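You operate a simulated robot arm through the tools that you are given. There is no shell and no other tool. Be economical: measure what you need, move in short steps, check, and stop when the job is done.

You run a simulated robot arm. Do the job below in one go: nothing can be reset, and whatever is moved stays where it is left.

Task
Put the white felt block on the bench shelf. Then fetch the green felt block and set it on the towel bench top. Then press the bench zero button two times. Then put the pane stand on the end bench away on the steam bench shelf. Then take the hard pad on the end bench and put it away on the roll bench shelf. Then fetch the slim bottle that says "gloss" from the end bench and stand it on the rack bench top. Then take the car fob from the end bench and leave it on top of the jar three. The order counts. Set down upright: slim bottle.

The check looks at the end state, three seconds after you hand in, the way a careful person would. Anything else that was tipped, shoved, dropped, spilled or broken makes it a failure. Flat cloth is picked up by pressing the open fingertips on it (5 to 10 N) and closing them slowly along it; thin cloth reads only 2 to 8 mm in the jaws.

Robot
A 7-joint arm with a three-finger gripper on a trunk, on a base that drives. Base frame: it is fixed to the floor where the robot stands at the start and does not move with it; the origin is under the middle of the robot, x ahead of it, y to its left, z up; the surface under the hand at the start is at about z = 930. Readings come in mm, degrees, newtons and seconds.
Its first joint turns from -166.0 to 166.0 degrees. Places, roughly: bench shelf (64x24 cm) [-3380, -2280, 280]; bench zero button [400, -600, 900]; car fob [750, -3000, 1000]; green felt block (6x8x6 cm) [800, -400, 900]; hard pad [500, -3750, 750]; jar three [500, -3000, 1000]; pane stand (27x19x10 cm) [700, -3400, 900]; rack bench top [700, -700, 900]; roll bench shelf (22x148 cm) [-2400, -3980, 420]; slim bottle [750, -3250, 1000]; steam bench shelf [700, 400, 400]; towel bench top [-1000, 3100, 900]; white felt block (6x8x6 cm) [600, -100, 900]. Payload 2.69 kg.
The TCP is the grasp point between the finger pads, 29 mm short of the fingertips. In the tool frame z runs along the fingers and y along their closing line. The gripper opens to 120 mm. The gripper's body begins 78 mm behind the TCP.
Orientation is that of the tool frame in the base frame, as [roll, pitch, yaw] about the fixed x, y, z axes, in that order (R = Rz(yaw) Ry(pitch) Rx(roll)). With the fingers straight down and closing along the base's y, the tool's x points along the base's -x, its y along +y and its z along -z.

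Tools
- The arm moves only by the tool drive_tool. Its argument "moves" is a list of rows, each a list of 3 entries, a list of its own where there are three numbers: the turn, a rotation vector about the tool's x, y, z in degrees, then the shift along the tool's x, y, z in mm, then the gripper command, from -1 (shut) to 1 (fully open), values between in proportion. In form: [[[ax, ay, az], [tx, ty, tz], claw], ...]. A call has 1 to 20 rows; each row shifts and turns the commanded pose from where the row before left it, along the tool's axes as they then stand. Rows are played at 5 a second. More than 50 mm and 8.6 degrees between two rows, or a gripper value outside its range, and nothing of the call is played. Where a pose cannot be reached the arm comes as near as it can. A force on the tool above 40 N (or 10 N above the force at the start of the call, whichever is more), or a blocked arm, ends the call early, and 0.2 s more pass. The fingers move at their own pace and stop on an object; they squeeze with about 38 N. The grip force told is the motor's: it shows also when the fingers shut on nothing. Time passes only in rows, and 0.2 s behind the last, so rows that do not move let the fingers close. It gives the time, the measured TCP pose, the force on the tool (base axes), the opening and the grip force at its end, in the units of the frame above (readings bear some noise), with the torque about the TCP (base axes, N m) and any sound that the robot's microphone picked up, and new pictures: "show" is both (left out), scene, wrist or none.
- Cameras (640 x 400 px; columns grow to the right, rows downward): "scene" is now at [267.8, 112.2, 1364.5]; the picture's right is [-0.88, -0.47, 0.00], its down [-0.29, 0.54, -0.79] and it looks along [0.37, -0.70, -0.61] (base axes); focal length 214 px, centre (320, 200). "wrist" rides on the gripper at [63, 0, -104] in the tool frame; the picture's right is [0.00, 1.00, 0.00], its down [-0.83, 0.00, -0.56] and it looks along [-0.56, 0.00, 0.83] (tool axes); focal length 275 px, centre (320, 200).
- raise_lower(by): slides the trunk up (or, below 0, down) by that many mm; the arm and the scene camera ride with it, the base frame stays. It gives what a move gives, with no picture.
- roll_base(legs): drives the robot by 1 to 6 legs, each [ahead, left, turn to the left] in mm, mm and degrees, along the robot's own axes; the way and the turn of a leg run together, so that a leg with both is an arc; at most 1500 mm and 180 degrees a leg. The arm and the cameras ride along, it lands a little off, and it stops where it bumps. It gives what a move gives, and a new picture of the scene camera.
- turn_head(pan, tilt): turns the head with the scene camera to pan (to the left, within 143 degrees either way) and tilt (down, from -29 to 69), counted from straight ahead of the robot. It gives what a move gives, and a new picture of the scene camera.
- measure_at(camera, pixels): for up to 12 pixels [column, row] of the newest picture of that camera ("zoom" is the newest enlarged one), the place [x, y, z] in the base frame of the surface seen there, good to about 2 mm, but the place of the scene camera against the robot may be out by one fixed shift of up to 12 mm in any direction. No time passes.
- enlarge(camera, box): a new picture of the part [left, top, right, bottom] of that camera's present view, enlarged. No time passes.
- close_job(): hands the job in; it is judged then, once.

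Keep the steps short. Do not move on a guess: measure, check each grasp and each placing, and mend mistakes. In all there are 131 turns and 260 pictures (those below and enlarged ones count). Leave the gripper open and the arm clear of the work at the hand-in unless told otherwise, and finish with a single line.

The tools are called after "Call:" as name(argument=value, ...) on one line, values as JSON. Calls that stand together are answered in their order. drive_tool: Moves the arm, as the interface text tells. Its arguments: {"type":"object","properties":{"moves":{"type":"array"},"show":{"type":"string","enum":["both","scene","wrist","none"]}},"required":["moves"]} The other tools are called the same way: raise_lower (by) slides the trunk up or down; roll_base (legs) drives the base; turn_head (pan, tilt) turns the head that bears the scene camera; measure_at (camera, pixels) gives the place of the surface under pixels of a picture; enlarge (camera, box) takes an enlarged picture of a part of a camera's view; close_job () hands the job in.

At the start:

```text
time_s: 0.0
eef_pos: [631.2, -308.2, 1199.9]
ee_rot: [-180.0, -0.1, 179.9]
ft_force: [0.8, -0.5, 0.8]
torque: [-0.01, -0.01, -0.01]
finger_gap: 120.1
grip_force: 0.1
trunk travel left (down, up): [-350.0, 236.0]
robot x, y, heading: [3.2, -1.2, 0.1]
head pan, tilt: [-61.7, 37.7]
```

scene: 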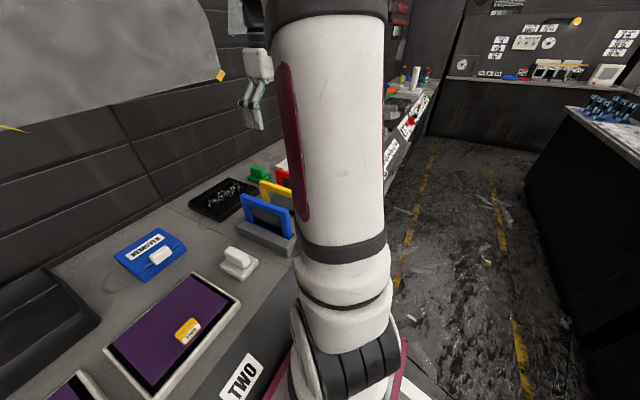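
wrist: 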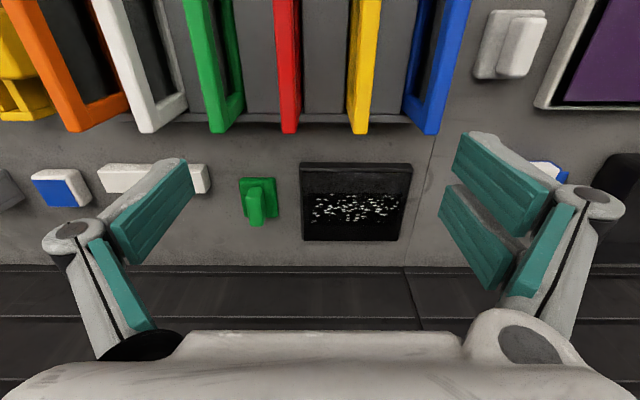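

I see a white block with a grip at scene (238,262) and a green one at (262,175). I'll measure these and zoom in.

Call:
measure_at(camera="scene", pixels=[[238, 255], [238, 268], [225, 265], [260, 172], [160, 255], [190, 325], [280, 240]])

Call:
measure_at(camera="wrist", pixels=[[520, 45], [485, 60], [255, 205], [262, 188], [355, 200], [430, 150], [60, 188], [160, 180], [500, 20], [545, 20], [350, 250]])

Call:
enlarge(camera="scene", box=[100, 140, 320, 300])

Call:
turn_head(pan=-20, tilt=50)

```text
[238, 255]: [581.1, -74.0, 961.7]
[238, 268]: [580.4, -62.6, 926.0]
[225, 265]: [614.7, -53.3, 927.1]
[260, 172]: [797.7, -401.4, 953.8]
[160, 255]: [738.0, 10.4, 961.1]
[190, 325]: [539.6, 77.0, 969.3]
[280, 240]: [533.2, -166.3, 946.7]
```

```text
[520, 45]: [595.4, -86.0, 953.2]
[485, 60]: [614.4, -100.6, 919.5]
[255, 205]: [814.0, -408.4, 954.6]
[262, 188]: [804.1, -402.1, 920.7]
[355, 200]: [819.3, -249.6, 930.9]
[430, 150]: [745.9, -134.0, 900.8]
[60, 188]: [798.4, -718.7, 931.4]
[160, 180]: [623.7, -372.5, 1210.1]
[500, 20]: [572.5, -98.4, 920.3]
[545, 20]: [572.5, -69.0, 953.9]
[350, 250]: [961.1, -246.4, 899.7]
```

```text
2.50 times, centred on (210, 220) of scene
```

zoom: 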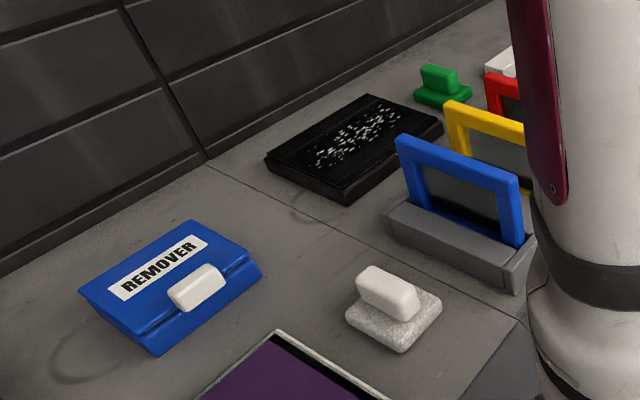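

```text
time_s: 1.1
eef_pos: [631.1, -308.6, 1200.2]
ee_rot: [180.0, 0.0, -180.0]
ft_force: [-1.0, -0.8, 0.7]
torque: [-0.01, 0.0, 0.0]
finger_gap: 120.1
grip_force: 0.1
trunk travel left (down, up): [-350.0, 236.0]
robot x, y, heading: [-0.8, -2.5, 0.2]
head pan, tilt: [-20.0, 50.0]
```

scene: 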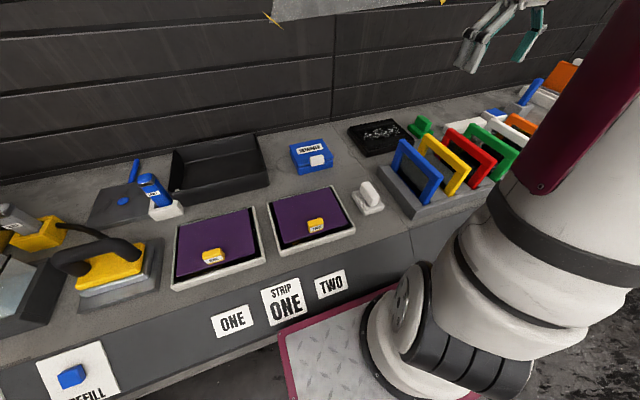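

The white block's grip runs along x with its top at about z 960. I'll move over it at height, then lower partway and look.

Call:
drive_tool(moves=[[[0, 0, 0], [10, 45, 0], 1], [[0, 0, 0], [10, 45, 0], 1], [[0, 0, 0], [10, 45, 0], 1], [[0, 0, 0], [9, 45, 0], 1], [[0, 0, 0], [0, 42, 0], 1], [[0, 0, 0], [0, 0, 40], 1], [[0, 0, 0], [0, 0, 40], 1], [[0, 0, 0], [0, 0, 0], 1]])

```text
time_s: 2.9
eef_pos: [592.5, -87.2, 1119.6]
ee_rot: [-180.0, 0.0, -180.0]
ft_force: [-0.1, -0.1, -0.1]
torque: [0.0, 0.01, 0.0]
finger_gap: 120.0
grip_force: 0.1
trunk travel left (down, up): [-350.0, 236.0]
robot x, y, heading: [1.4, 1.2, -0.1]
head pan, tilt: [-20.0, 50.0]
```

scene: 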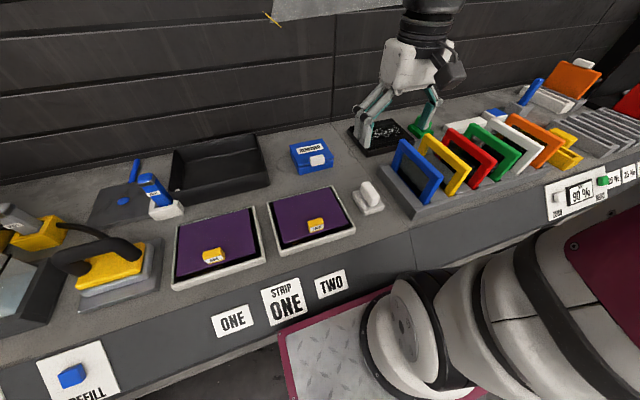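
wrist: 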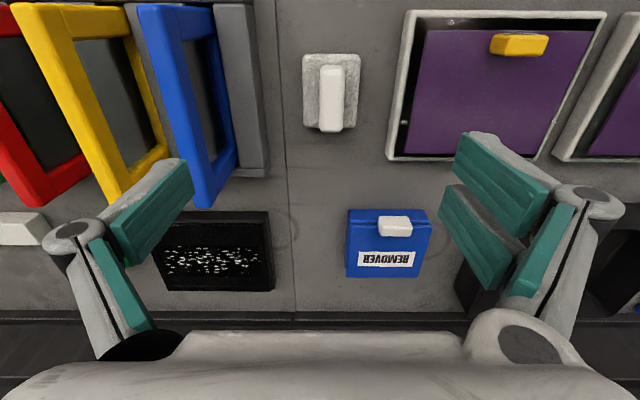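

I can see the white block at wrist (330,90); I'll measure the grip and the base, and the nearest neighbours.

Call:
measure_at(camera="wrist", pixels=[[331, 70], [331, 127], [322, 100], [342, 100], [330, 100], [307, 100], [357, 100], [330, 57], [234, 160], [265, 150], [393, 130], [410, 20]])

```text
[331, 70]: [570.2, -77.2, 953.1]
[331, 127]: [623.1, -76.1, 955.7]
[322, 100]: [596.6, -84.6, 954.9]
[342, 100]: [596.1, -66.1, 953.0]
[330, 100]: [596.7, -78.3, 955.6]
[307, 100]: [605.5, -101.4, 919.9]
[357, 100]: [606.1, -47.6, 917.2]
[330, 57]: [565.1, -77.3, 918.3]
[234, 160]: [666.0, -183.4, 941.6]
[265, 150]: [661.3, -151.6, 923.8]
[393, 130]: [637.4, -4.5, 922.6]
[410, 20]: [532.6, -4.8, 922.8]
```

Grip: centre (597,-75), 22 wide, z 920–955. I lower with 60 mm opening to TCP z 953 (tips at 924, just above the base) and close.

Call:
drive_tool(moves=[[[0, 0, 0], [-4.5, 12, 0], 0], [[0, 0, 0], [0, 0, 45], 0], [[0, 0, 0], [0, 0, 45], 0], [[0, 0, 0], [0, 0, 40], 0], [[0, 0, 0], [0, 0, 25], 0], [[0, 0, 0], [0, 0, 11], 0], [[0, 0, 0], [0, 0, 0], 0], [[0, 0, 0], [0, 0, 0], -1], [[0, 0, 0], [0, 0, 0], -1], [[0, 0, 0], [0, 0, 0], -1]])

```text
time_s: 5.1
eef_pos: [595.6, -77.6, 954.5]
ee_rot: [180.0, 0.0, -179.9]
ft_force: [-0.7, -0.5, 0.7]
torque: [0.01, -0.02, -0.01]
finger_gap: 23.5
grip_force: 38.1
trunk travel left (down, up): [-350.0, 236.0]
robot x, y, heading: [1.4, 1.2, 0.1]
head pan, tilt: [-20.0, 50.0]
```

scene: 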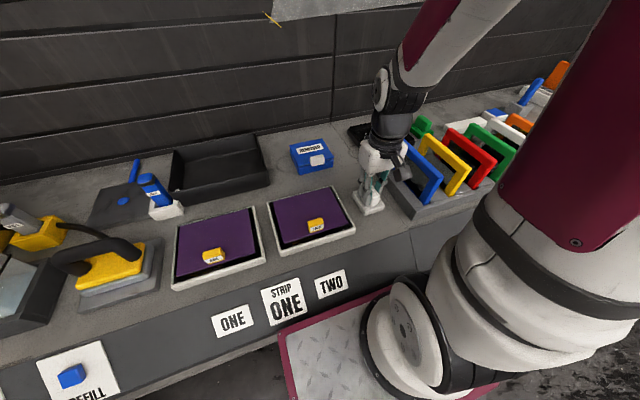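
wrist: 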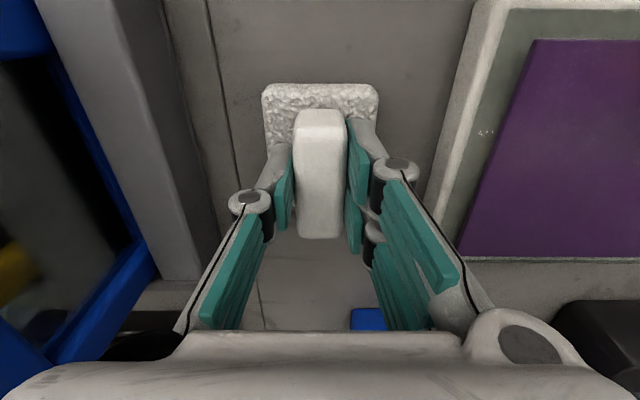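

It is held (gap 23.5 mm). I lift straight up, then look around behind.

Call:
drive_tool(moves=[[[0, 0, 0], [0, 0, -30], -1], [[0, 0, 0], [0, 0, -45], -1], [[0, 0, 0], [0, 0, -45], -1], [[0, 0, 0], [0, 0, -45], -1], [[0, 0, 0], [0, 0, -45], -1], [[0, 0, 0], [0, 0, -40], -1], [[0, 0, 0], [0, 0, 0], -1]], show="wrist")

Call:
turn_head(pan=-90, tilt=25)

Call:
turn_head(pan=-142, tilt=20)

Call:
turn_head(pan=130, tilt=25)

Call:
turn_head(pan=70, tilt=25)

```text
time_s: 6.7
eef_pos: [597.1, -76.1, 1202.1]
ee_rot: [179.9, 0.0, -179.9]
ft_force: [-0.3, 0.4, 0.0]
torque: [0.0, 0.01, -0.05]
finger_gap: 23.3
grip_force: 37.9
trunk travel left (down, up): [-350.0, 236.0]
robot x, y, heading: [-2.7, -0.3, 0.1]
head pan, tilt: [-20.0, 50.0]
```

wrist: 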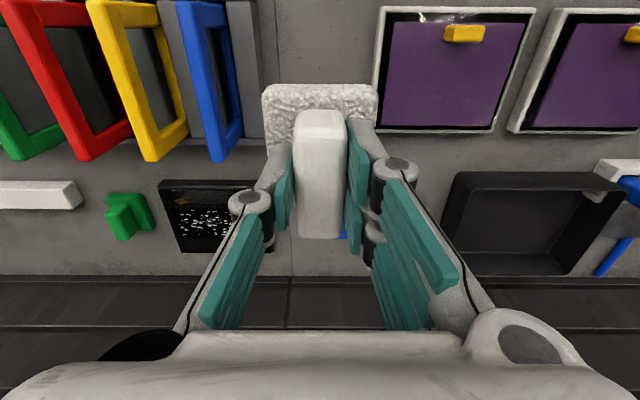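

```text
time_s: 8.1
eef_pos: [597.8, -75.3, 1201.4]
ee_rot: [179.9, 0.0, 180.0]
ft_force: [-0.1, -0.3, -1.5]
torque: [-0.01, -0.01, 0.01]
finger_gap: 23.4
grip_force: 38.0
trunk travel left (down, up): [-350.0, 236.0]
robot x, y, heading: [-1.8, -1.7, -0.4]
head pan, tilt: [-90.0, 25.0]
```

scene: 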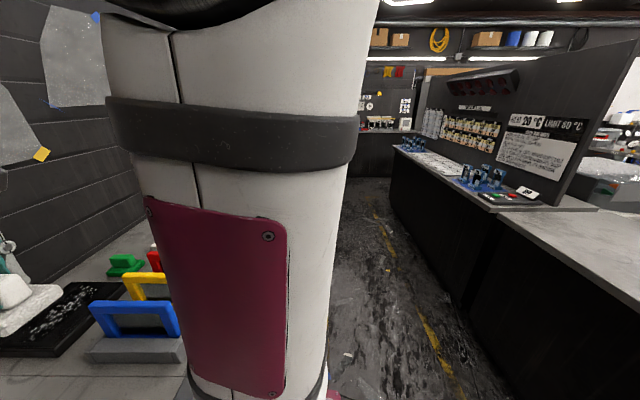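

```text
time_s: 9.3
eef_pos: [597.7, -76.0, 1202.6]
ee_rot: [179.9, 0.0, -180.0]
ft_force: [-0.1, 0.3, -1.0]
torque: [-0.03, -0.02, 0.02]
finger_gap: 23.1
grip_force: 38.0
trunk travel left (down, up): [-350.0, 236.0]
robot x, y, heading: [-0.5, 1.1, 0.1]
head pan, tilt: [-142.0, 20.0]
```

scene: 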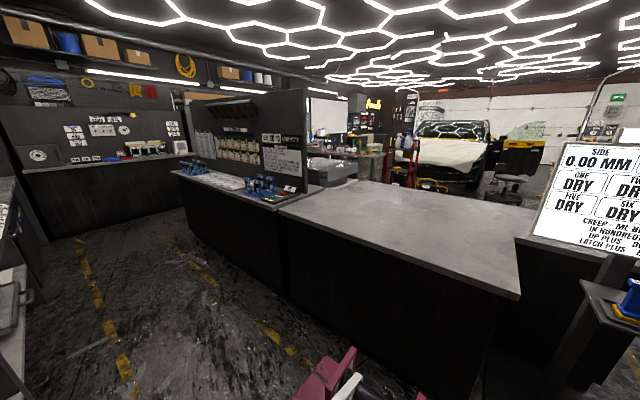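

```text
time_s: 13.1
eef_pos: [597.6, -75.5, 1201.9]
ee_rot: [180.0, 0.0, -179.9]
ft_force: [0.0, -0.3, -0.1]
torque: [-0.02, -0.03, 0.01]
finger_gap: 23.2
grip_force: 37.7
trunk travel left (down, up): [-350.0, 236.0]
robot x, y, heading: [1.0, 2.0, 0.2]
head pan, tilt: [130.0, 25.0]
```

scene: 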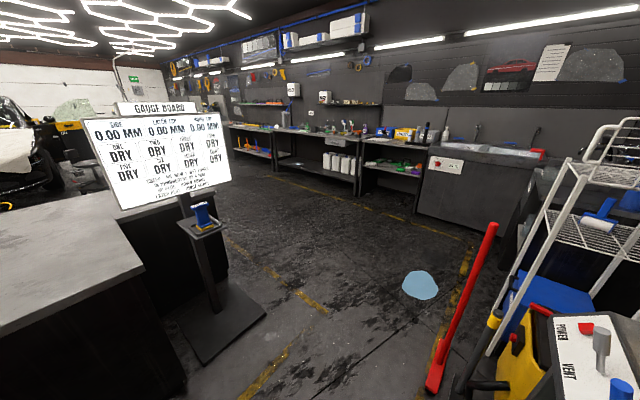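

```text
time_s: 14.4
eef_pos: [599.0, -75.4, 1201.9]
ee_rot: [180.0, 0.0, 180.0]
ft_force: [0.3, -0.4, -1.2]
torque: [-0.01, 0.02, -0.02]
finger_gap: 23.1
grip_force: 38.0
trunk travel left (down, up): [-350.0, 236.0]
robot x, y, heading: [-1.7, 0.6, 0.1]
head pan, tilt: [70.0, 25.0]
```

scene: 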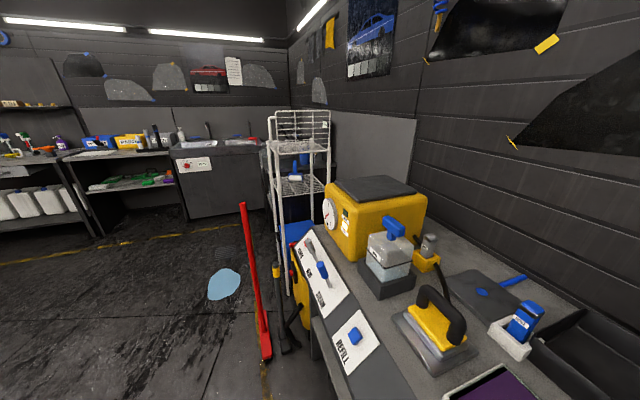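

The room has an island behind me. I'll turn back to the -142 view and measure floor, island corners and what lies beyond.

Call:
turn_head(pan=-142, tilt=20)

Call:
measure_at(camera="scene", pixels=[[283, 205], [520, 298], [515, 235], [360, 183], [300, 210], [178, 172], [300, 193], [180, 240], [285, 290], [90, 160], [60, 240], [190, 155]])

Call:
measure_at(camera="scene", pixels=[[440, 190], [505, 185], [330, 165], [390, 185], [600, 300], [540, 260], [150, 300], [500, 360], [5, 340], [410, 165], [240, 165], [350, 155]])

Call:
enlarge(camera="scene", box=[280, 60, 560, 235])

```text
time_s: 17.4
eef_pos: [598.4, -75.4, 1202.5]
ee_rot: [-180.0, 0.0, -180.0]
ft_force: [-0.2, 0.7, -0.5]
torque: [0.0, 0.01, -0.02]
finger_gap: 23.0
grip_force: 38.2
trunk travel left (down, up): [-350.0, 236.0]
robot x, y, heading: [-1.7, 2.7, 0.2]
head pan, tilt: [-142.0, 20.0]
```

scene: 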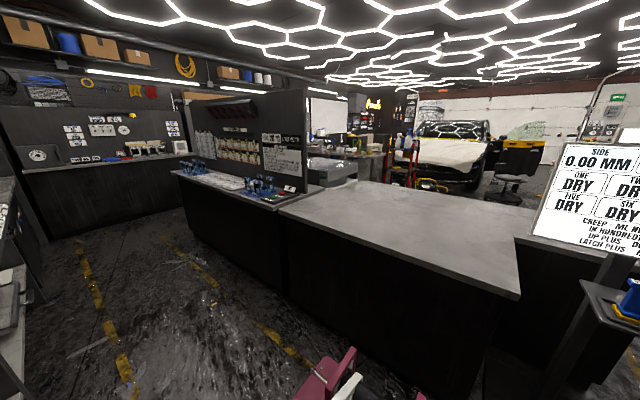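

```text
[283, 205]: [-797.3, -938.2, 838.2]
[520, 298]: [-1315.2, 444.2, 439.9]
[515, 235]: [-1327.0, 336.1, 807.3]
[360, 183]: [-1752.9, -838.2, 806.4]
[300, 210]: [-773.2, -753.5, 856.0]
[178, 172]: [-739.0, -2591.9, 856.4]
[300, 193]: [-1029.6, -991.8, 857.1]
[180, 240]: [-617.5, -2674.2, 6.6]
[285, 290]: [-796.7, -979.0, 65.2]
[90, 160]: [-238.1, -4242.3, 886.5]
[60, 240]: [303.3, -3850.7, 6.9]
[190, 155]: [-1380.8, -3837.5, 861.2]
```

```text
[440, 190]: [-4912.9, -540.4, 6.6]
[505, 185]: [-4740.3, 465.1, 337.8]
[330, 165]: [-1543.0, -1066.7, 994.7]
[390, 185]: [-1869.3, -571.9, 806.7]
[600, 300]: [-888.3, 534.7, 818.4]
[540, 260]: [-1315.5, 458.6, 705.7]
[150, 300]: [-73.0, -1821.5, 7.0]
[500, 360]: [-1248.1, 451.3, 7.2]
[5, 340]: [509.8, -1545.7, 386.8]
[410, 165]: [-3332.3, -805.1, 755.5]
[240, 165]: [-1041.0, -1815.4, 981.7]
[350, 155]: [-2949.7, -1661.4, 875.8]
```

```text
2.29 times, centred on (420, 148) of scene
```

zoom: 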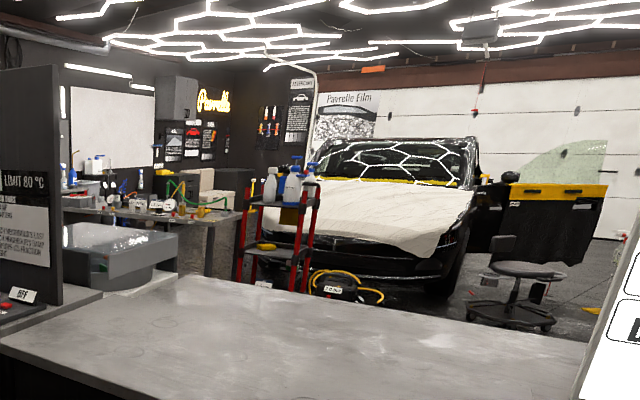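

The island spans x≈-0.75…-1.3 m up to y≈-2.6 m; the corridor along the far end wall (y≈-3.2 m) leads toward both shelves. I'll back off to the aisle middle, turn right 90° and drive down the aisle a bit.

Call:
roll_base(legs=[[-150, 0, 0], [0, 0, -90], [1400, 0, 0]])

Call:
turn_head(pan=25, tilt=30)

Call:
turn_head(pan=-40, tilt=25)

```text
time_s: 29.3
eef_pos: [-178.1, -2020.4, 1203.0]
ee_rot: [-180.0, -0.1, 91.6]
ft_force: [0.1, 0.1, -0.6]
torque: [0.03, -0.01, 0.01]
finger_gap: 23.0
grip_force: 37.9
trunk travel left (down, up): [-350.0, 236.0]
robot x, y, heading: [-118.7, -1420.2, -88.2]
head pan, tilt: [-142.0, 20.0]
```

scene: 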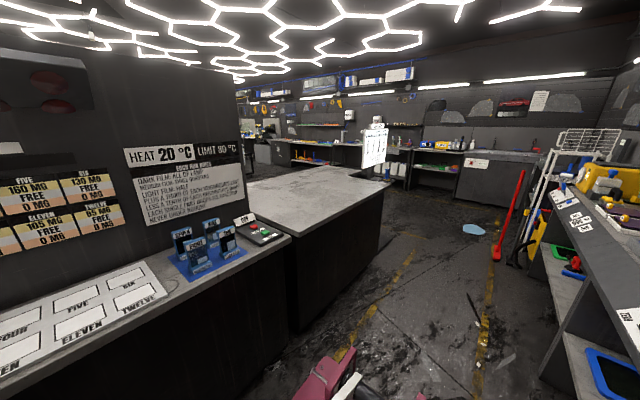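

```text
time_s: 31.8
eef_pos: [-179.1, -2020.0, 1202.3]
ee_rot: [-179.9, 0.0, 91.5]
ft_force: [0.8, -0.5, -0.9]
torque: [-0.01, -0.01, 0.01]
finger_gap: 23.3
grip_force: 37.9
trunk travel left (down, up): [-350.0, 236.0]
robot x, y, heading: [-118.1, -1420.1, -88.3]
head pan, tilt: [25.0, 30.0]
```

scene: 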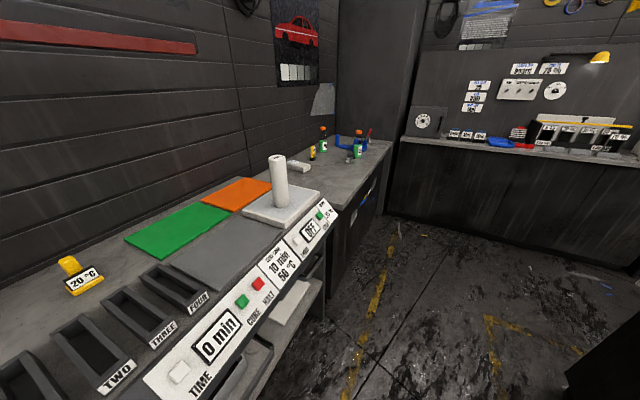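

```text
time_s: 33.2
eef_pos: [-177.3, -2018.8, 1202.1]
ee_rot: [179.9, 0.0, 91.6]
ft_force: [-0.2, 0.4, -1.3]
torque: [0.01, 0.03, -0.04]
finger_gap: 23.4
grip_force: 37.7
trunk travel left (down, up): [-350.0, 236.0]
robot x, y, heading: [-120.3, -1420.1, -88.5]
head pan, tilt: [-40.0, 25.0]
```

scene: 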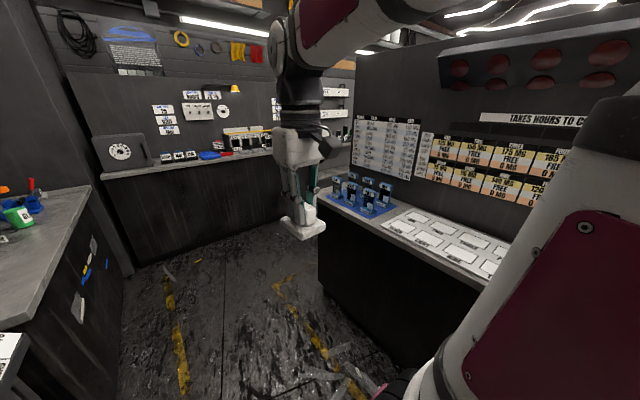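

Clear ahead. Drive to y≈-3050, turn right to face the corridor (-x).

Call:
roll_base(legs=[[1400, 0, 0], [280, 0, 0], [0, 0, -91.5]])

Call:
turn_head(pan=-35, tilt=25)

Call:
turn_head(pan=25, tilt=25)

```text
time_s: 45.8
eef_pos: [-700.0, -2967.7, 1203.4]
ee_rot: [-179.9, 0.1, -6.6]
ft_force: [0.2, -0.3, -1.6]
torque: [0.01, 0.01, -0.01]
finger_gap: 23.4
grip_force: 38.2
trunk travel left (down, up): [-350.0, 236.0]
robot x, y, heading: [-113.9, -3114.3, 173.5]
head pan, tilt: [-40.0, 25.0]
```

scene: 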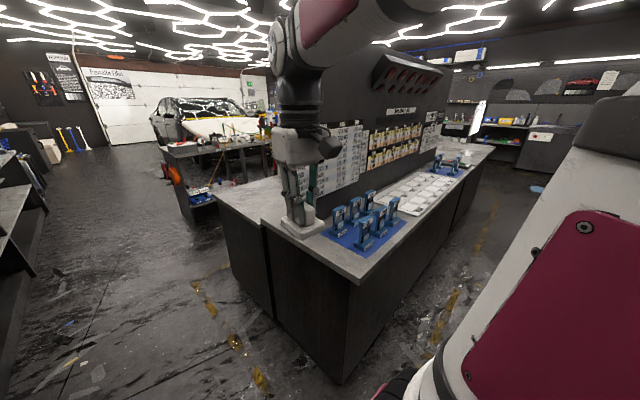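

```text
time_s: 46.5
eef_pos: [-700.2, -2968.1, 1201.8]
ee_rot: [-180.0, 0.1, -6.7]
ft_force: [0.4, -0.8, -0.1]
torque: [-0.02, -0.05, 0.01]
finger_gap: 23.5
grip_force: 37.5
trunk travel left (down, up): [-350.0, 236.0]
robot x, y, heading: [-119.4, -3110.8, 173.2]
head pan, tilt: [-35.0, 25.0]
```

scene: 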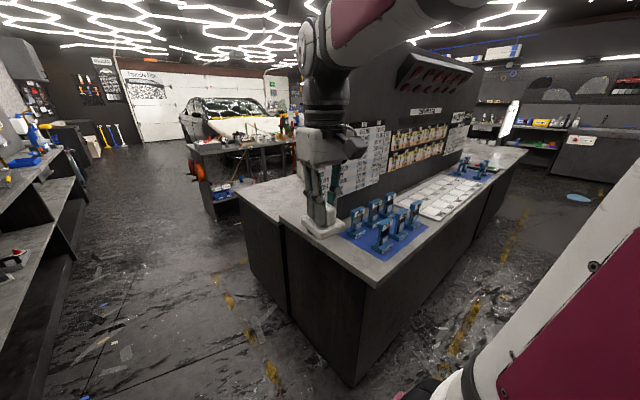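

```text
time_s: 47.8
eef_pos: [-700.2, -2968.0, 1201.3]
ee_rot: [180.0, 0.0, -6.7]
ft_force: [-0.3, -0.2, -1.6]
torque: [0.05, 0.02, 0.02]
finger_gap: 23.3
grip_force: 37.7
trunk travel left (down, up): [-350.0, 236.0]
robot x, y, heading: [-118.2, -3110.3, 173.3]
head pan, tilt: [25.0, 25.0]
```

scene: 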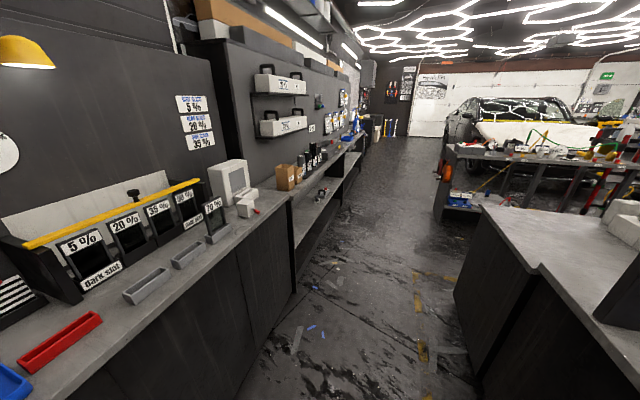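

I see a bench with a low shelf (blue item at (460,198)) near x≈-3.3 m, and a roll bench at left (330,180). Measuring.

Call:
enlarge(camera="scene", box=[420, 120, 640, 258])

Call:
measure_at(camera="scene", pixels=[[484, 208], [540, 270], [455, 300], [292, 196], [362, 137], [290, 270], [460, 145], [435, 205], [465, 215], [640, 165], [580, 155], [320, 220]])

```text
2.90 times, centred on (530, 189) of scene
```

zoom: 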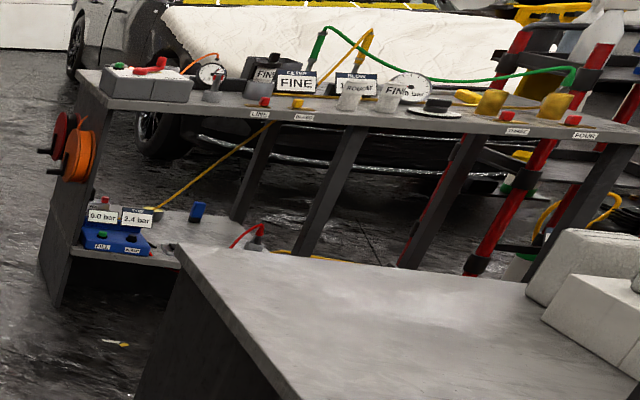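

```text
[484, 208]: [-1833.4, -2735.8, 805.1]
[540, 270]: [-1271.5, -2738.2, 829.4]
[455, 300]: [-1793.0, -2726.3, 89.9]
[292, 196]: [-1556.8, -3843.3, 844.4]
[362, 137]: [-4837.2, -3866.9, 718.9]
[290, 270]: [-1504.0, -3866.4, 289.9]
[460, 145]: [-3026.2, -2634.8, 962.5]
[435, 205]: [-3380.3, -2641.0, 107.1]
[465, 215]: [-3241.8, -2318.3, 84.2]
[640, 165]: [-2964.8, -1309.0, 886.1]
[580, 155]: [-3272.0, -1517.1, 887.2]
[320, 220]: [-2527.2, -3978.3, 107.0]
```

The bench with the shelf runs along x≈-3.0 (front), from y≈-2.64. I'll straighten out, drive along the corridor to x≈-2.25 m and look.

Call:
roll_base(legs=[[0, 0, 6.7], [0, 170, 0], [1400, 0, 0], [730, 0, 0]])

Call:
turn_head(pan=-40, tilt=35)

Call:
turn_head(pan=50, tilt=40)

```text
time_s: 60.0
eef_pos: [-2855.0, -3168.4, 1202.7]
ee_rot: [180.0, 0.1, -0.8]
ft_force: [-0.8, -0.2, 0.1]
torque: [0.04, 0.01, -0.01]
finger_gap: 23.5
grip_force: 37.6
trunk travel left (down, up): [-350.0, 236.0]
robot x, y, heading: [-2255.7, -3248.6, 179.1]
head pan, tilt: [25.0, 25.0]
```

scene: 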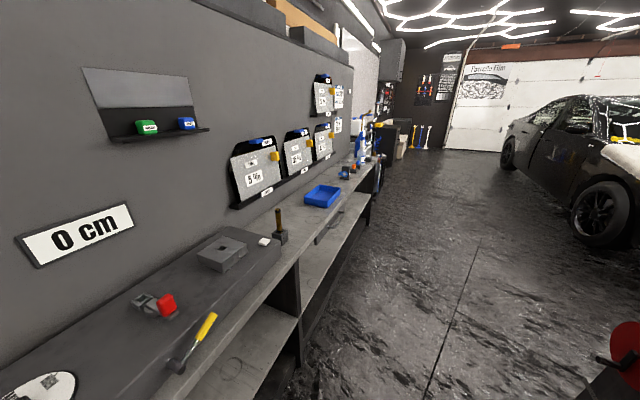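

```text
time_s: 61.4
eef_pos: [-2855.0, -3168.7, 1201.2]
ee_rot: [-180.0, 0.0, -0.8]
ft_force: [0.4, 0.6, -0.3]
torque: [-0.01, 0.02, -0.03]
finger_gap: 23.4
grip_force: 38.1
trunk travel left (down, up): [-350.0, 236.0]
robot x, y, heading: [-2259.6, -3252.5, 179.2]
head pan, tilt: [-40.0, 35.0]
```

scene: 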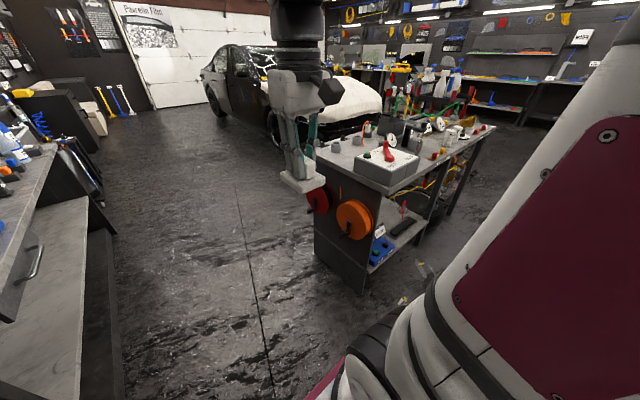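

```text
time_s: 63.0
eef_pos: [-2853.9, -3167.8, 1202.8]
ee_rot: [-180.0, 0.0, -0.8]
ft_force: [-0.4, 0.2, -1.4]
torque: [0.01, -0.01, -0.01]
finger_gap: 23.3
grip_force: 38.0
trunk travel left (down, up): [-350.0, 236.0]
robot x, y, heading: [-2258.8, -3250.2, 179.2]
head pan, tilt: [50.0, 40.0]
```

scene: 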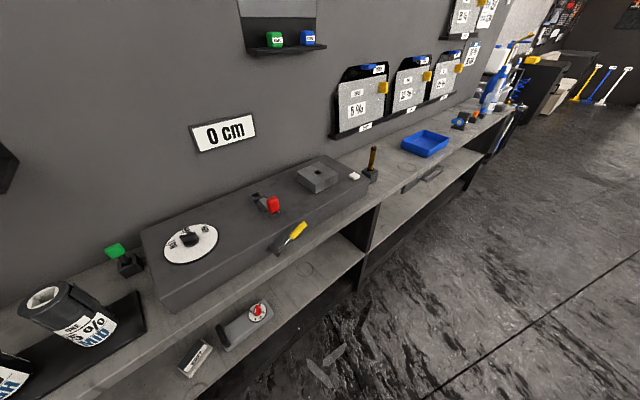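

The shelf bench is ahead-right. I strafe right along its front to see the shelf, staying between bench and island.

Call:
roll_base(legs=[[60, 0, 0.8], [0, -950, 0]])

Call:
turn_head(pan=12, tilt=50)

```text
time_s: 68.7
eef_pos: [-2915.8, -2194.8, 1202.3]
ee_rot: [179.9, 0.0, -0.2]
ft_force: [0.1, 0.5, -0.7]
torque: [-0.01, 0.01, 0.04]
finger_gap: 22.9
grip_force: 37.5
trunk travel left (down, up): [-350.0, 236.0]
robot x, y, heading: [-2316.0, -2271.3, 179.9]
head pan, tilt: [50.0, 40.0]
```

scene: 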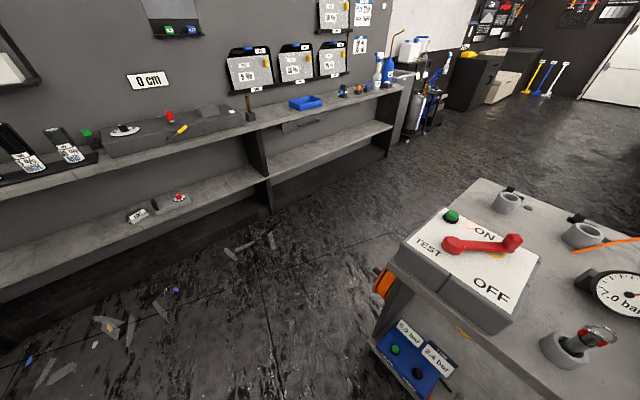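

```text
time_s: 69.7
eef_pos: [-2915.4, -2195.2, 1203.0]
ee_rot: [179.9, 0.0, -0.1]
ft_force: [-0.5, 0.0, -1.1]
torque: [0.02, 0.01, -0.01]
finger_gap: 23.1
grip_force: 38.1
trunk travel left (down, up): [-350.0, 236.0]
robot x, y, heading: [-2316.6, -2270.4, 179.8]
head pan, tilt: [12.0, 50.0]
```

scene: 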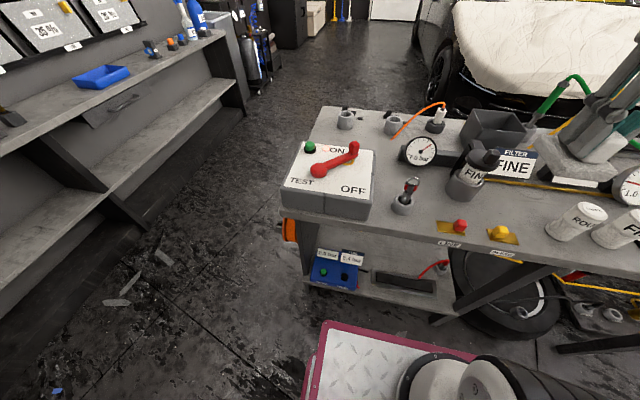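

The shelf is visible at (370,290) with a blue regulator box and a dark strip on it. Measuring.

Call:
measure_at(camera="scene", pixels=[[415, 235], [330, 218], [630, 262], [440, 300], [390, 298], [310, 250], [450, 272], [405, 282], [375, 308], [335, 270], [440, 262], [310, 295]])

Call:
enlarge(camera="scene", box=[270, 200, 510, 350])

```text
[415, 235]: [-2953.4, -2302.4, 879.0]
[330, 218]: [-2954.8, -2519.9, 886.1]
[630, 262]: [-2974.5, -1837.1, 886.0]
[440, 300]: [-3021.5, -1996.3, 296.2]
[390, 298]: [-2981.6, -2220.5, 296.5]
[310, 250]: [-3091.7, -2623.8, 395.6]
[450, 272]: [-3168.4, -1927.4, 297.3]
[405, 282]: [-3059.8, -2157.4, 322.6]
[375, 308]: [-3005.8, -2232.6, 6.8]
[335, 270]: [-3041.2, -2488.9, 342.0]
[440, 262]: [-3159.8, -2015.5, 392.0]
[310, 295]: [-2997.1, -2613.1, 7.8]
```

```text
2.67 times, centred on (390, 275) of scene
```

zoom: 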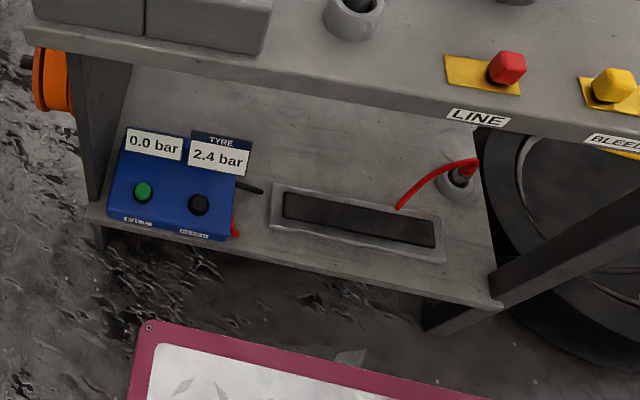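

Shelf top is z≈297, from front x≈-2975 inward; the front strip is occupied, free area at the back. I'll back up 100 mm so the hand clears the bench front, lower the trunk by 350, and look at the shelf.

Call:
roll_base(legs=[[-100, 0, 0]])

Call:
raise_lower(by=-350)

Call:
turn_head(pan=5, tilt=40)

```text
time_s: 70.8
eef_pos: [-2863.8, -2192.9, 1203.1]
ee_rot: [180.0, 0.3, -0.2]
ft_force: [-0.2, -0.4, 0.0]
torque: [0.01, -0.04, -0.02]
finger_gap: 23.5
grip_force: 38.1
trunk travel left (down, up): [-350.0, 236.0]
robot x, y, heading: [-2261.3, -2271.6, 179.9]
head pan, tilt: [12.0, 50.0]
stopped in leg 1: the robot was blocked; the commanded pose is now the measured one
```

scene: 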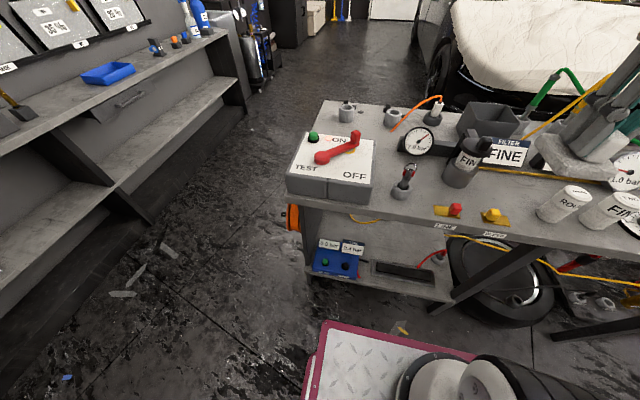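

```text
time_s: 74.2
eef_pos: [-2862.9, -2194.0, 854.8]
ee_rot: [180.0, 0.3, -0.1]
ft_force: [-0.4, -0.8, -1.1]
torque: [-0.03, -0.02, 0.02]
finger_gap: 23.3
grip_force: 37.5
trunk travel left (down, up): [0.0, 586.0]
robot x, y, heading: [-2264.2, -2273.3, 179.7]
head pan, tilt: [12.0, 50.0]
```

```text
time_s: 74.9
eef_pos: [-2863.4, -2193.5, 853.8]
ee_rot: [-180.0, 0.4, -0.2]
ft_force: [-0.3, -0.2, -0.8]
torque: [0.02, -0.03, 0.01]
finger_gap: 23.1
grip_force: 37.9
trunk travel left (down, up): [0.0, 586.0]
robot x, y, heading: [-2266.2, -2268.0, 179.8]
head pan, tilt: [5.0, 40.0]
```

scene: 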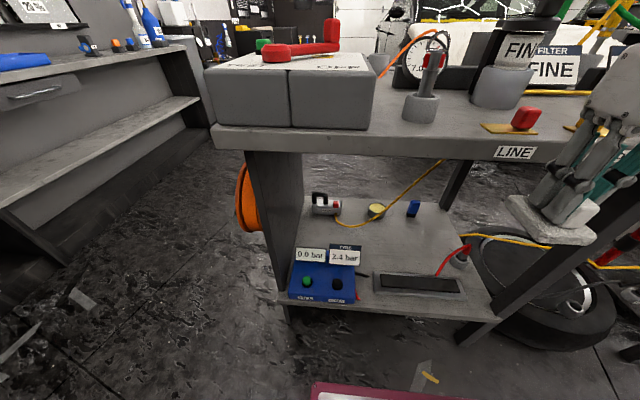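

I bumped the (fixed) island gently at x≈-2261. Now the full shelf is visible. Measure shelf corners and items.

Call:
measure_at(camera="scene", pixels=[[445, 205], [310, 200], [370, 240], [400, 235], [430, 240], [480, 300], [375, 210], [412, 207], [350, 225], [420, 270], [445, 250], [460, 285]])

Call:
measure_at(camera="scene", pixels=[[240, 130], [460, 150], [320, 205], [360, 265], [465, 255], [560, 300], [455, 185], [340, 390], [320, 392], [430, 215], [390, 270], [448, 228]])

Call:
enlarge(camera="scene", box=[220, 110, 540, 330])

```text
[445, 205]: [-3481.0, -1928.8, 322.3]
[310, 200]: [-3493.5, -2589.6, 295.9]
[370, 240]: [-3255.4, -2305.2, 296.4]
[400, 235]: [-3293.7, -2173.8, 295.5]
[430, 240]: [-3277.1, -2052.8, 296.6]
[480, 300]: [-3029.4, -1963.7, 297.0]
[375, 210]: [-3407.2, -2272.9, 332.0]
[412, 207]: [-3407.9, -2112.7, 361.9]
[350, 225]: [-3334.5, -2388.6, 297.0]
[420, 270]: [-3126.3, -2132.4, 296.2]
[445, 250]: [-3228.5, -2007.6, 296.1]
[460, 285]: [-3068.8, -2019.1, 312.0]
```

```text
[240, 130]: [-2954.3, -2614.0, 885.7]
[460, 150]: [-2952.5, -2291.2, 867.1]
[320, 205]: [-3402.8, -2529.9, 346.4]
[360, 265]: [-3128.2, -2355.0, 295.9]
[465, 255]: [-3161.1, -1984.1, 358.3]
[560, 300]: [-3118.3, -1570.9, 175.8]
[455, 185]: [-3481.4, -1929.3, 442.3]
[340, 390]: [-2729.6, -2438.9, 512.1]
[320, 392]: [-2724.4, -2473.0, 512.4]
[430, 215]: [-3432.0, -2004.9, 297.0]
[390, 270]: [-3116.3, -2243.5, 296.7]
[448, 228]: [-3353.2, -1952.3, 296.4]
```

```text
1.82 times, centred on (380, 220) of scene
```

zoom: 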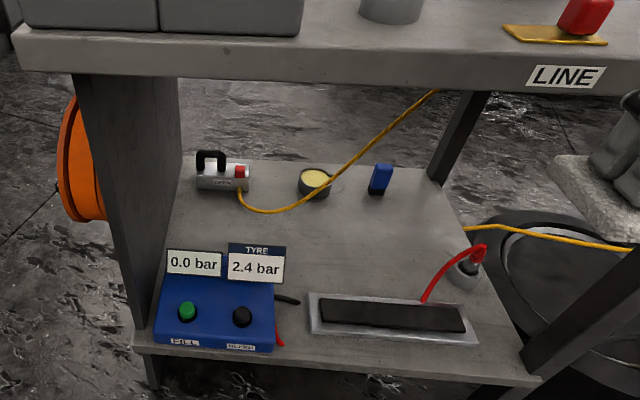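

Free spot: around (-3335,-2020) at the right-back, clear of the blue post and red hose. I check the yellow hose and the legs above it.

Call:
measure_at(camera="zoom", pixels=[[300, 200], [345, 160], [380, 132], [415, 108], [438, 91], [480, 100], [440, 165], [470, 250], [380, 168], [590, 300], [380, 190], [528, 345]])

Call:
turn_head(pan=-5, tilt=50)

```text
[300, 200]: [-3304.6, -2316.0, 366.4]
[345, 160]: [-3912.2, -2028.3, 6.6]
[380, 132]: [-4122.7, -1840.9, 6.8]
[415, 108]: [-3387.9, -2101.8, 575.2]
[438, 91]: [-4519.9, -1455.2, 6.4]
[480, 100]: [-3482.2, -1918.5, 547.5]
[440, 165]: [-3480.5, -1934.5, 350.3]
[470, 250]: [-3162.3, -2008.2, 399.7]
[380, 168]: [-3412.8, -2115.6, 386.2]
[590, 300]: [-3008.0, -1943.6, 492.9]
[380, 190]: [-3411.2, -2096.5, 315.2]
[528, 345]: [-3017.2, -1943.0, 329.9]
```

```text
time_s: 75.6
eef_pos: [-2862.7, -2194.3, 852.6]
ee_rot: [-180.0, 0.2, -0.2]
ft_force: [0.7, 0.2, -0.6]
torque: [0.0, 0.03, 0.01]
finger_gap: 23.4
grip_force: 38.0
trunk travel left (down, up): [0.0, 586.0]
robot x, y, heading: [-2265.6, -2270.2, 180.1]
head pan, tilt: [-5.0, 50.0]
```

scene: 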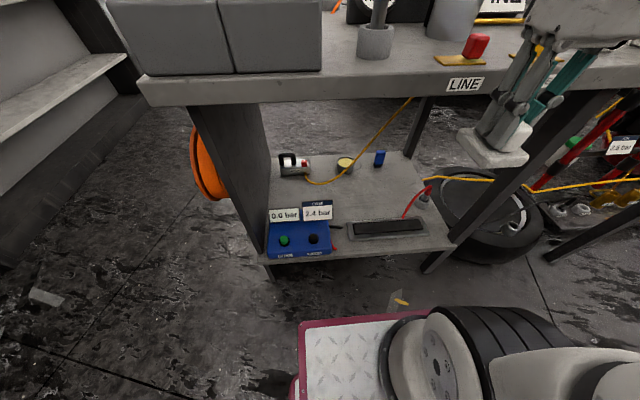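

Legs are vertical at y≈-1943; the yellow hose runs over (-3388,-2102,575). Target spot: (-3310,-2040). First lower the hand in the slot between deck (x≈-2729) and bench front (-2953), in steps.

Call:
drive_tool(moves=[[[0, 0, 0], [0, 0, 45], -1], [[0, 0, 0], [0, 0, 45], -1], [[0, 0, 0], [0, 0, 45], -1], [[0, 0, 0], [0, 0, 45], -1], [[0, 0, 0], [0, 0, 45], -1], [[0, 0, 0], [0, 0, 45], -1], [[0, 0, 0], [0, 0, 45], -1], [[0, 0, 0], [0, 0, 45], -1], [[0, 0, 0], [0, 0, 45], -1], [[0, 0, 0], [0, 0, 0], -1]])

```text
time_s: 77.8
eef_pos: [-2908.6, -2181.9, 460.8]
ee_rot: [180.0, 0.2, -0.2]
ft_force: [-0.1, -0.1, -0.4]
torque: [0.01, 0.01, -0.02]
finger_gap: 23.5
grip_force: 38.5
out of reach, approached as far as the arm can: row 6, 7, 8
trunk travel left (down, up): [0.0, 586.0]
robot x, y, heading: [-2266.7, -2272.0, 179.7]
head pan, tilt: [-5.0, 50.0]
```

scene: 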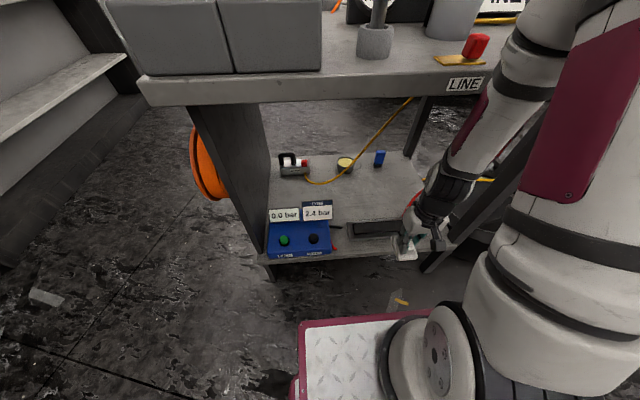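
wrist: 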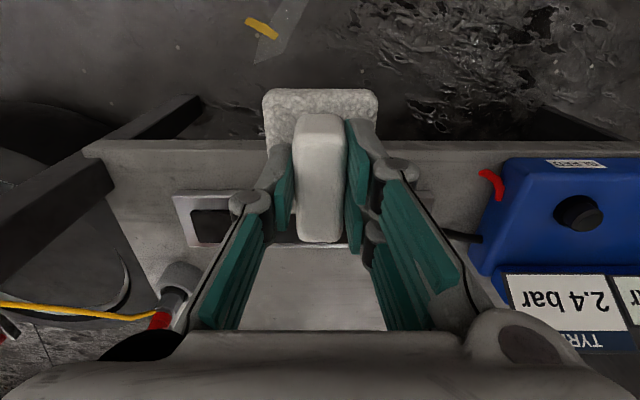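

Hand reached (-2909,-2182,461), no contact. Now extend forward (tool -x) in small steps while watching the forearm.

Call:
drive_tool(moves=[[[0, 0, 0], [-20, 0, 0], -1], [[0, 0, 0], [-20, 0, 0], -1], [[0, 0, 0], [-20, 0, 0], -1], [[0, 0, 0], [-20, 0, 10], -1], [[0, 0, 0], [-20, 0, 10], -1], [[0, 0, 0], [0, 0, 0], -1]], show="scene")

Call:
turn_head(pan=-30, tilt=45)

```text
time_s: 79.0
eef_pos: [-2903.1, -2186.3, 458.8]
ee_rot: [179.0, -6.3, -3.5]
ft_force: [0.1, 1.0, 0.6]
torque: [0.02, 0.03, -0.02]
finger_gap: 23.2
grip_force: 37.9
trunk travel left (down, up): [0.0, 586.0]
robot x, y, heading: [-2264.7, -2271.6, 179.8]
head pan, tilt: [-5.0, 50.0]
stopped in row 5: the arm was blocked; the commanded pose is now the measured one
```

scene: 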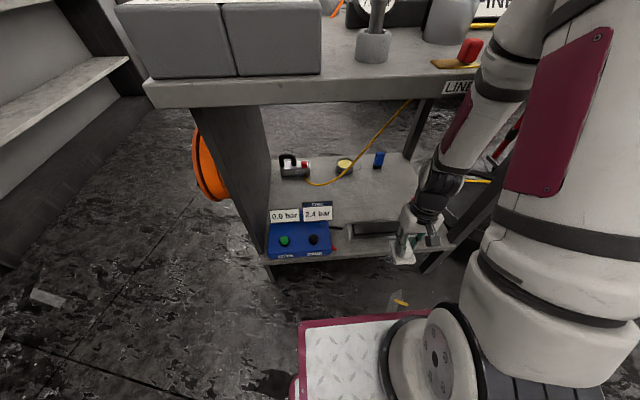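

```text
time_s: 79.9
eef_pos: [-2902.1, -2186.5, 457.8]
ee_rot: [178.9, -6.2, -3.4]
ft_force: [-0.4, 0.4, -1.0]
torque: [-0.03, 0.02, 0.01]
finger_gap: 23.1
grip_force: 38.1
trunk travel left (down, up): [0.0, 586.0]
robot x, y, heading: [-2265.1, -2267.8, 179.8]
head pan, tilt: [-30.0, 45.0]
```

scene: 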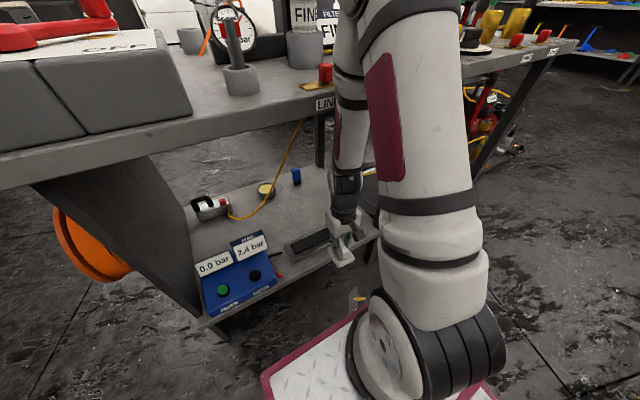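

The forearm is steep and touches the bench edge. I measure the arm's shoulder, elbow and forearm to plan.

Call:
measure_at(camera="scene", pixels=[[430, 345], [385, 340], [430, 230], [400, 60], [350, 110], [345, 185], [340, 245], [310, 110], [350, 60], [450, 40], [335, 60], [395, 5]])

Call:
turn_head(pan=-30, tilt=5)

```text
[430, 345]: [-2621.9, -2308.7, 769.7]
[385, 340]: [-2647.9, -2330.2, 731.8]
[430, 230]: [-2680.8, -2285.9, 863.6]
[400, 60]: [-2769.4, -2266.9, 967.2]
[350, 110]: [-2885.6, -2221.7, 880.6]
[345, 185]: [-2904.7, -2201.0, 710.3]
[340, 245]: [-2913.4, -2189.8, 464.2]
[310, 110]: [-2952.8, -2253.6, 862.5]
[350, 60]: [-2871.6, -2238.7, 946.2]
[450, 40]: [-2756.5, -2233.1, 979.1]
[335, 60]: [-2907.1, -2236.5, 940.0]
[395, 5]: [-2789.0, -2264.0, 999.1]
```

```text
time_s: 80.9
eef_pos: [-2901.3, -2185.2, 458.2]
ee_rot: [178.9, -6.4, -3.4]
ft_force: [0.1, -0.5, -0.4]
torque: [-0.02, -0.04, -0.03]
finger_gap: 23.5
grip_force: 37.9
trunk travel left (down, up): [0.0, 586.0]
robot x, y, heading: [-2267.0, -2270.3, 179.7]
head pan, tilt: [-30.0, 5.0]
```

scene: 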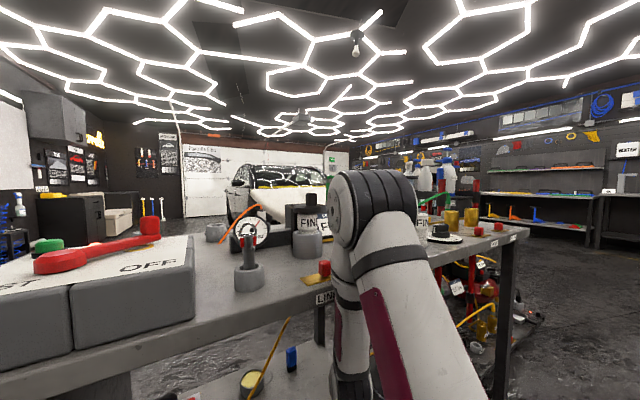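

The shoulder is ~340 mm ahead of the base centre, so from this side the elbow would hit the bench top. The wanted strip is at the back edge (x -3260…-3500), so the car side would be a shorter reach. I measure how much room there is there.

Call:
measure_at(camera="scene", pixels=[[235, 205], [250, 190], [330, 190], [40, 215], [160, 210], [300, 180], [520, 260], [490, 370], [545, 210], [175, 200], [600, 240], [225, 235]])

Call:
drive_tool(moves=[[[0, 0, 0], [15, 0, -20], -1], [[0, 0, 0], [0, 0, -45], -1], [[0, 0, 0], [0, 0, -45], -1], [[0, 0, 0], [0, 0, -45], -1], [[0, 0, 0], [0, 0, -45], -1], [[0, 0, 0], [0, 0, -45], -1], [[0, 0, 0], [0, 0, -45], -1], [[0, 0, 0], [0, 0, -45], -1], [[0, 0, 0], [0, 0, -45], -1], [[0, 0, 0], [0, 0, 0], -1]], show="wrist")

```text
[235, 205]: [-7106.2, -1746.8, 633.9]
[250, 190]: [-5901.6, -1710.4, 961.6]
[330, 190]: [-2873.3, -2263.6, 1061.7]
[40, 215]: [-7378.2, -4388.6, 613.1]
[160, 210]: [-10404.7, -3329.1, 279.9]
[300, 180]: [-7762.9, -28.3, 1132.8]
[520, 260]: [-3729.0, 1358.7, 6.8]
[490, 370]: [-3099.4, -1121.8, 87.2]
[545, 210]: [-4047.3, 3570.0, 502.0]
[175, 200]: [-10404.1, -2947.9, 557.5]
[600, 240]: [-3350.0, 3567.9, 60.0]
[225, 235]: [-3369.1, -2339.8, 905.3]
```

```text
time_s: 82.2
eef_pos: [-2834.8, -2209.0, 614.2]
ee_rot: [176.2, -18.3, -2.5]
ft_force: [0.3, -0.1, -1.2]
torque: [0.04, -0.05, -0.02]
finger_gap: 23.1
grip_force: 38.1
trunk travel left (down, up): [0.0, 586.0]
robot x, y, heading: [-2265.3, -2270.3, 180.1]
head pan, tilt: [-30.0, 5.0]
stopped in row 6: the arm was blocked; the commanded pose is now the measured one
```

wrist: 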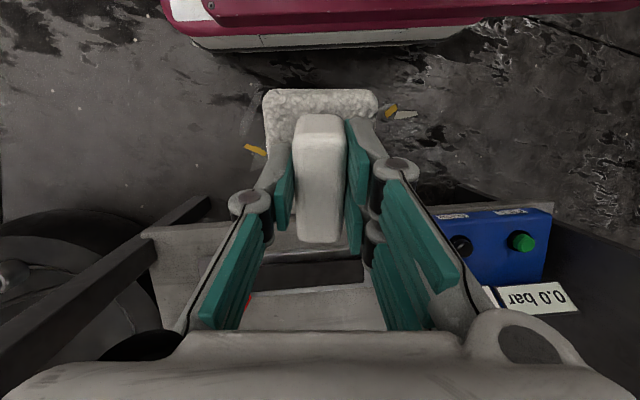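

Car is far (x<-5.9 m), so the back side is free. The arm got tilted and blocked while retreating; I turn the tool back to vertical (about tool y by -18°) to swing the wrist away from the bench edge.

Call:
drive_tool(moves=[[[0, -6, 0], [0, 0, 0], -1], [[0, -6, 0], [0, 0, 0], -1], [[4, -6, 0], [0, 0, 0], -1], [[0, 0, 0], [0, 0, 0], -1]], show="scene")

```text
time_s: 83.2
eef_pos: [-2863.0, -2200.4, 628.2]
ee_rot: [-179.6, -0.5, -3.5]
ft_force: [0.4, -0.6, -0.7]
torque: [0.01, -0.03, -0.01]
finger_gap: 23.5
grip_force: 38.0
out of reach, approached as far as the arm can: row 2, 3
trunk travel left (down, up): [0.0, 586.0]
robot x, y, heading: [-2266.4, -2272.8, 179.7]
head pan, tilt: [-30.0, 5.0]
```

scene: 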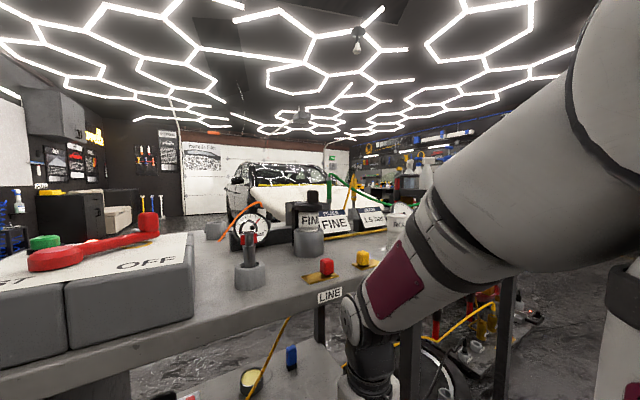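

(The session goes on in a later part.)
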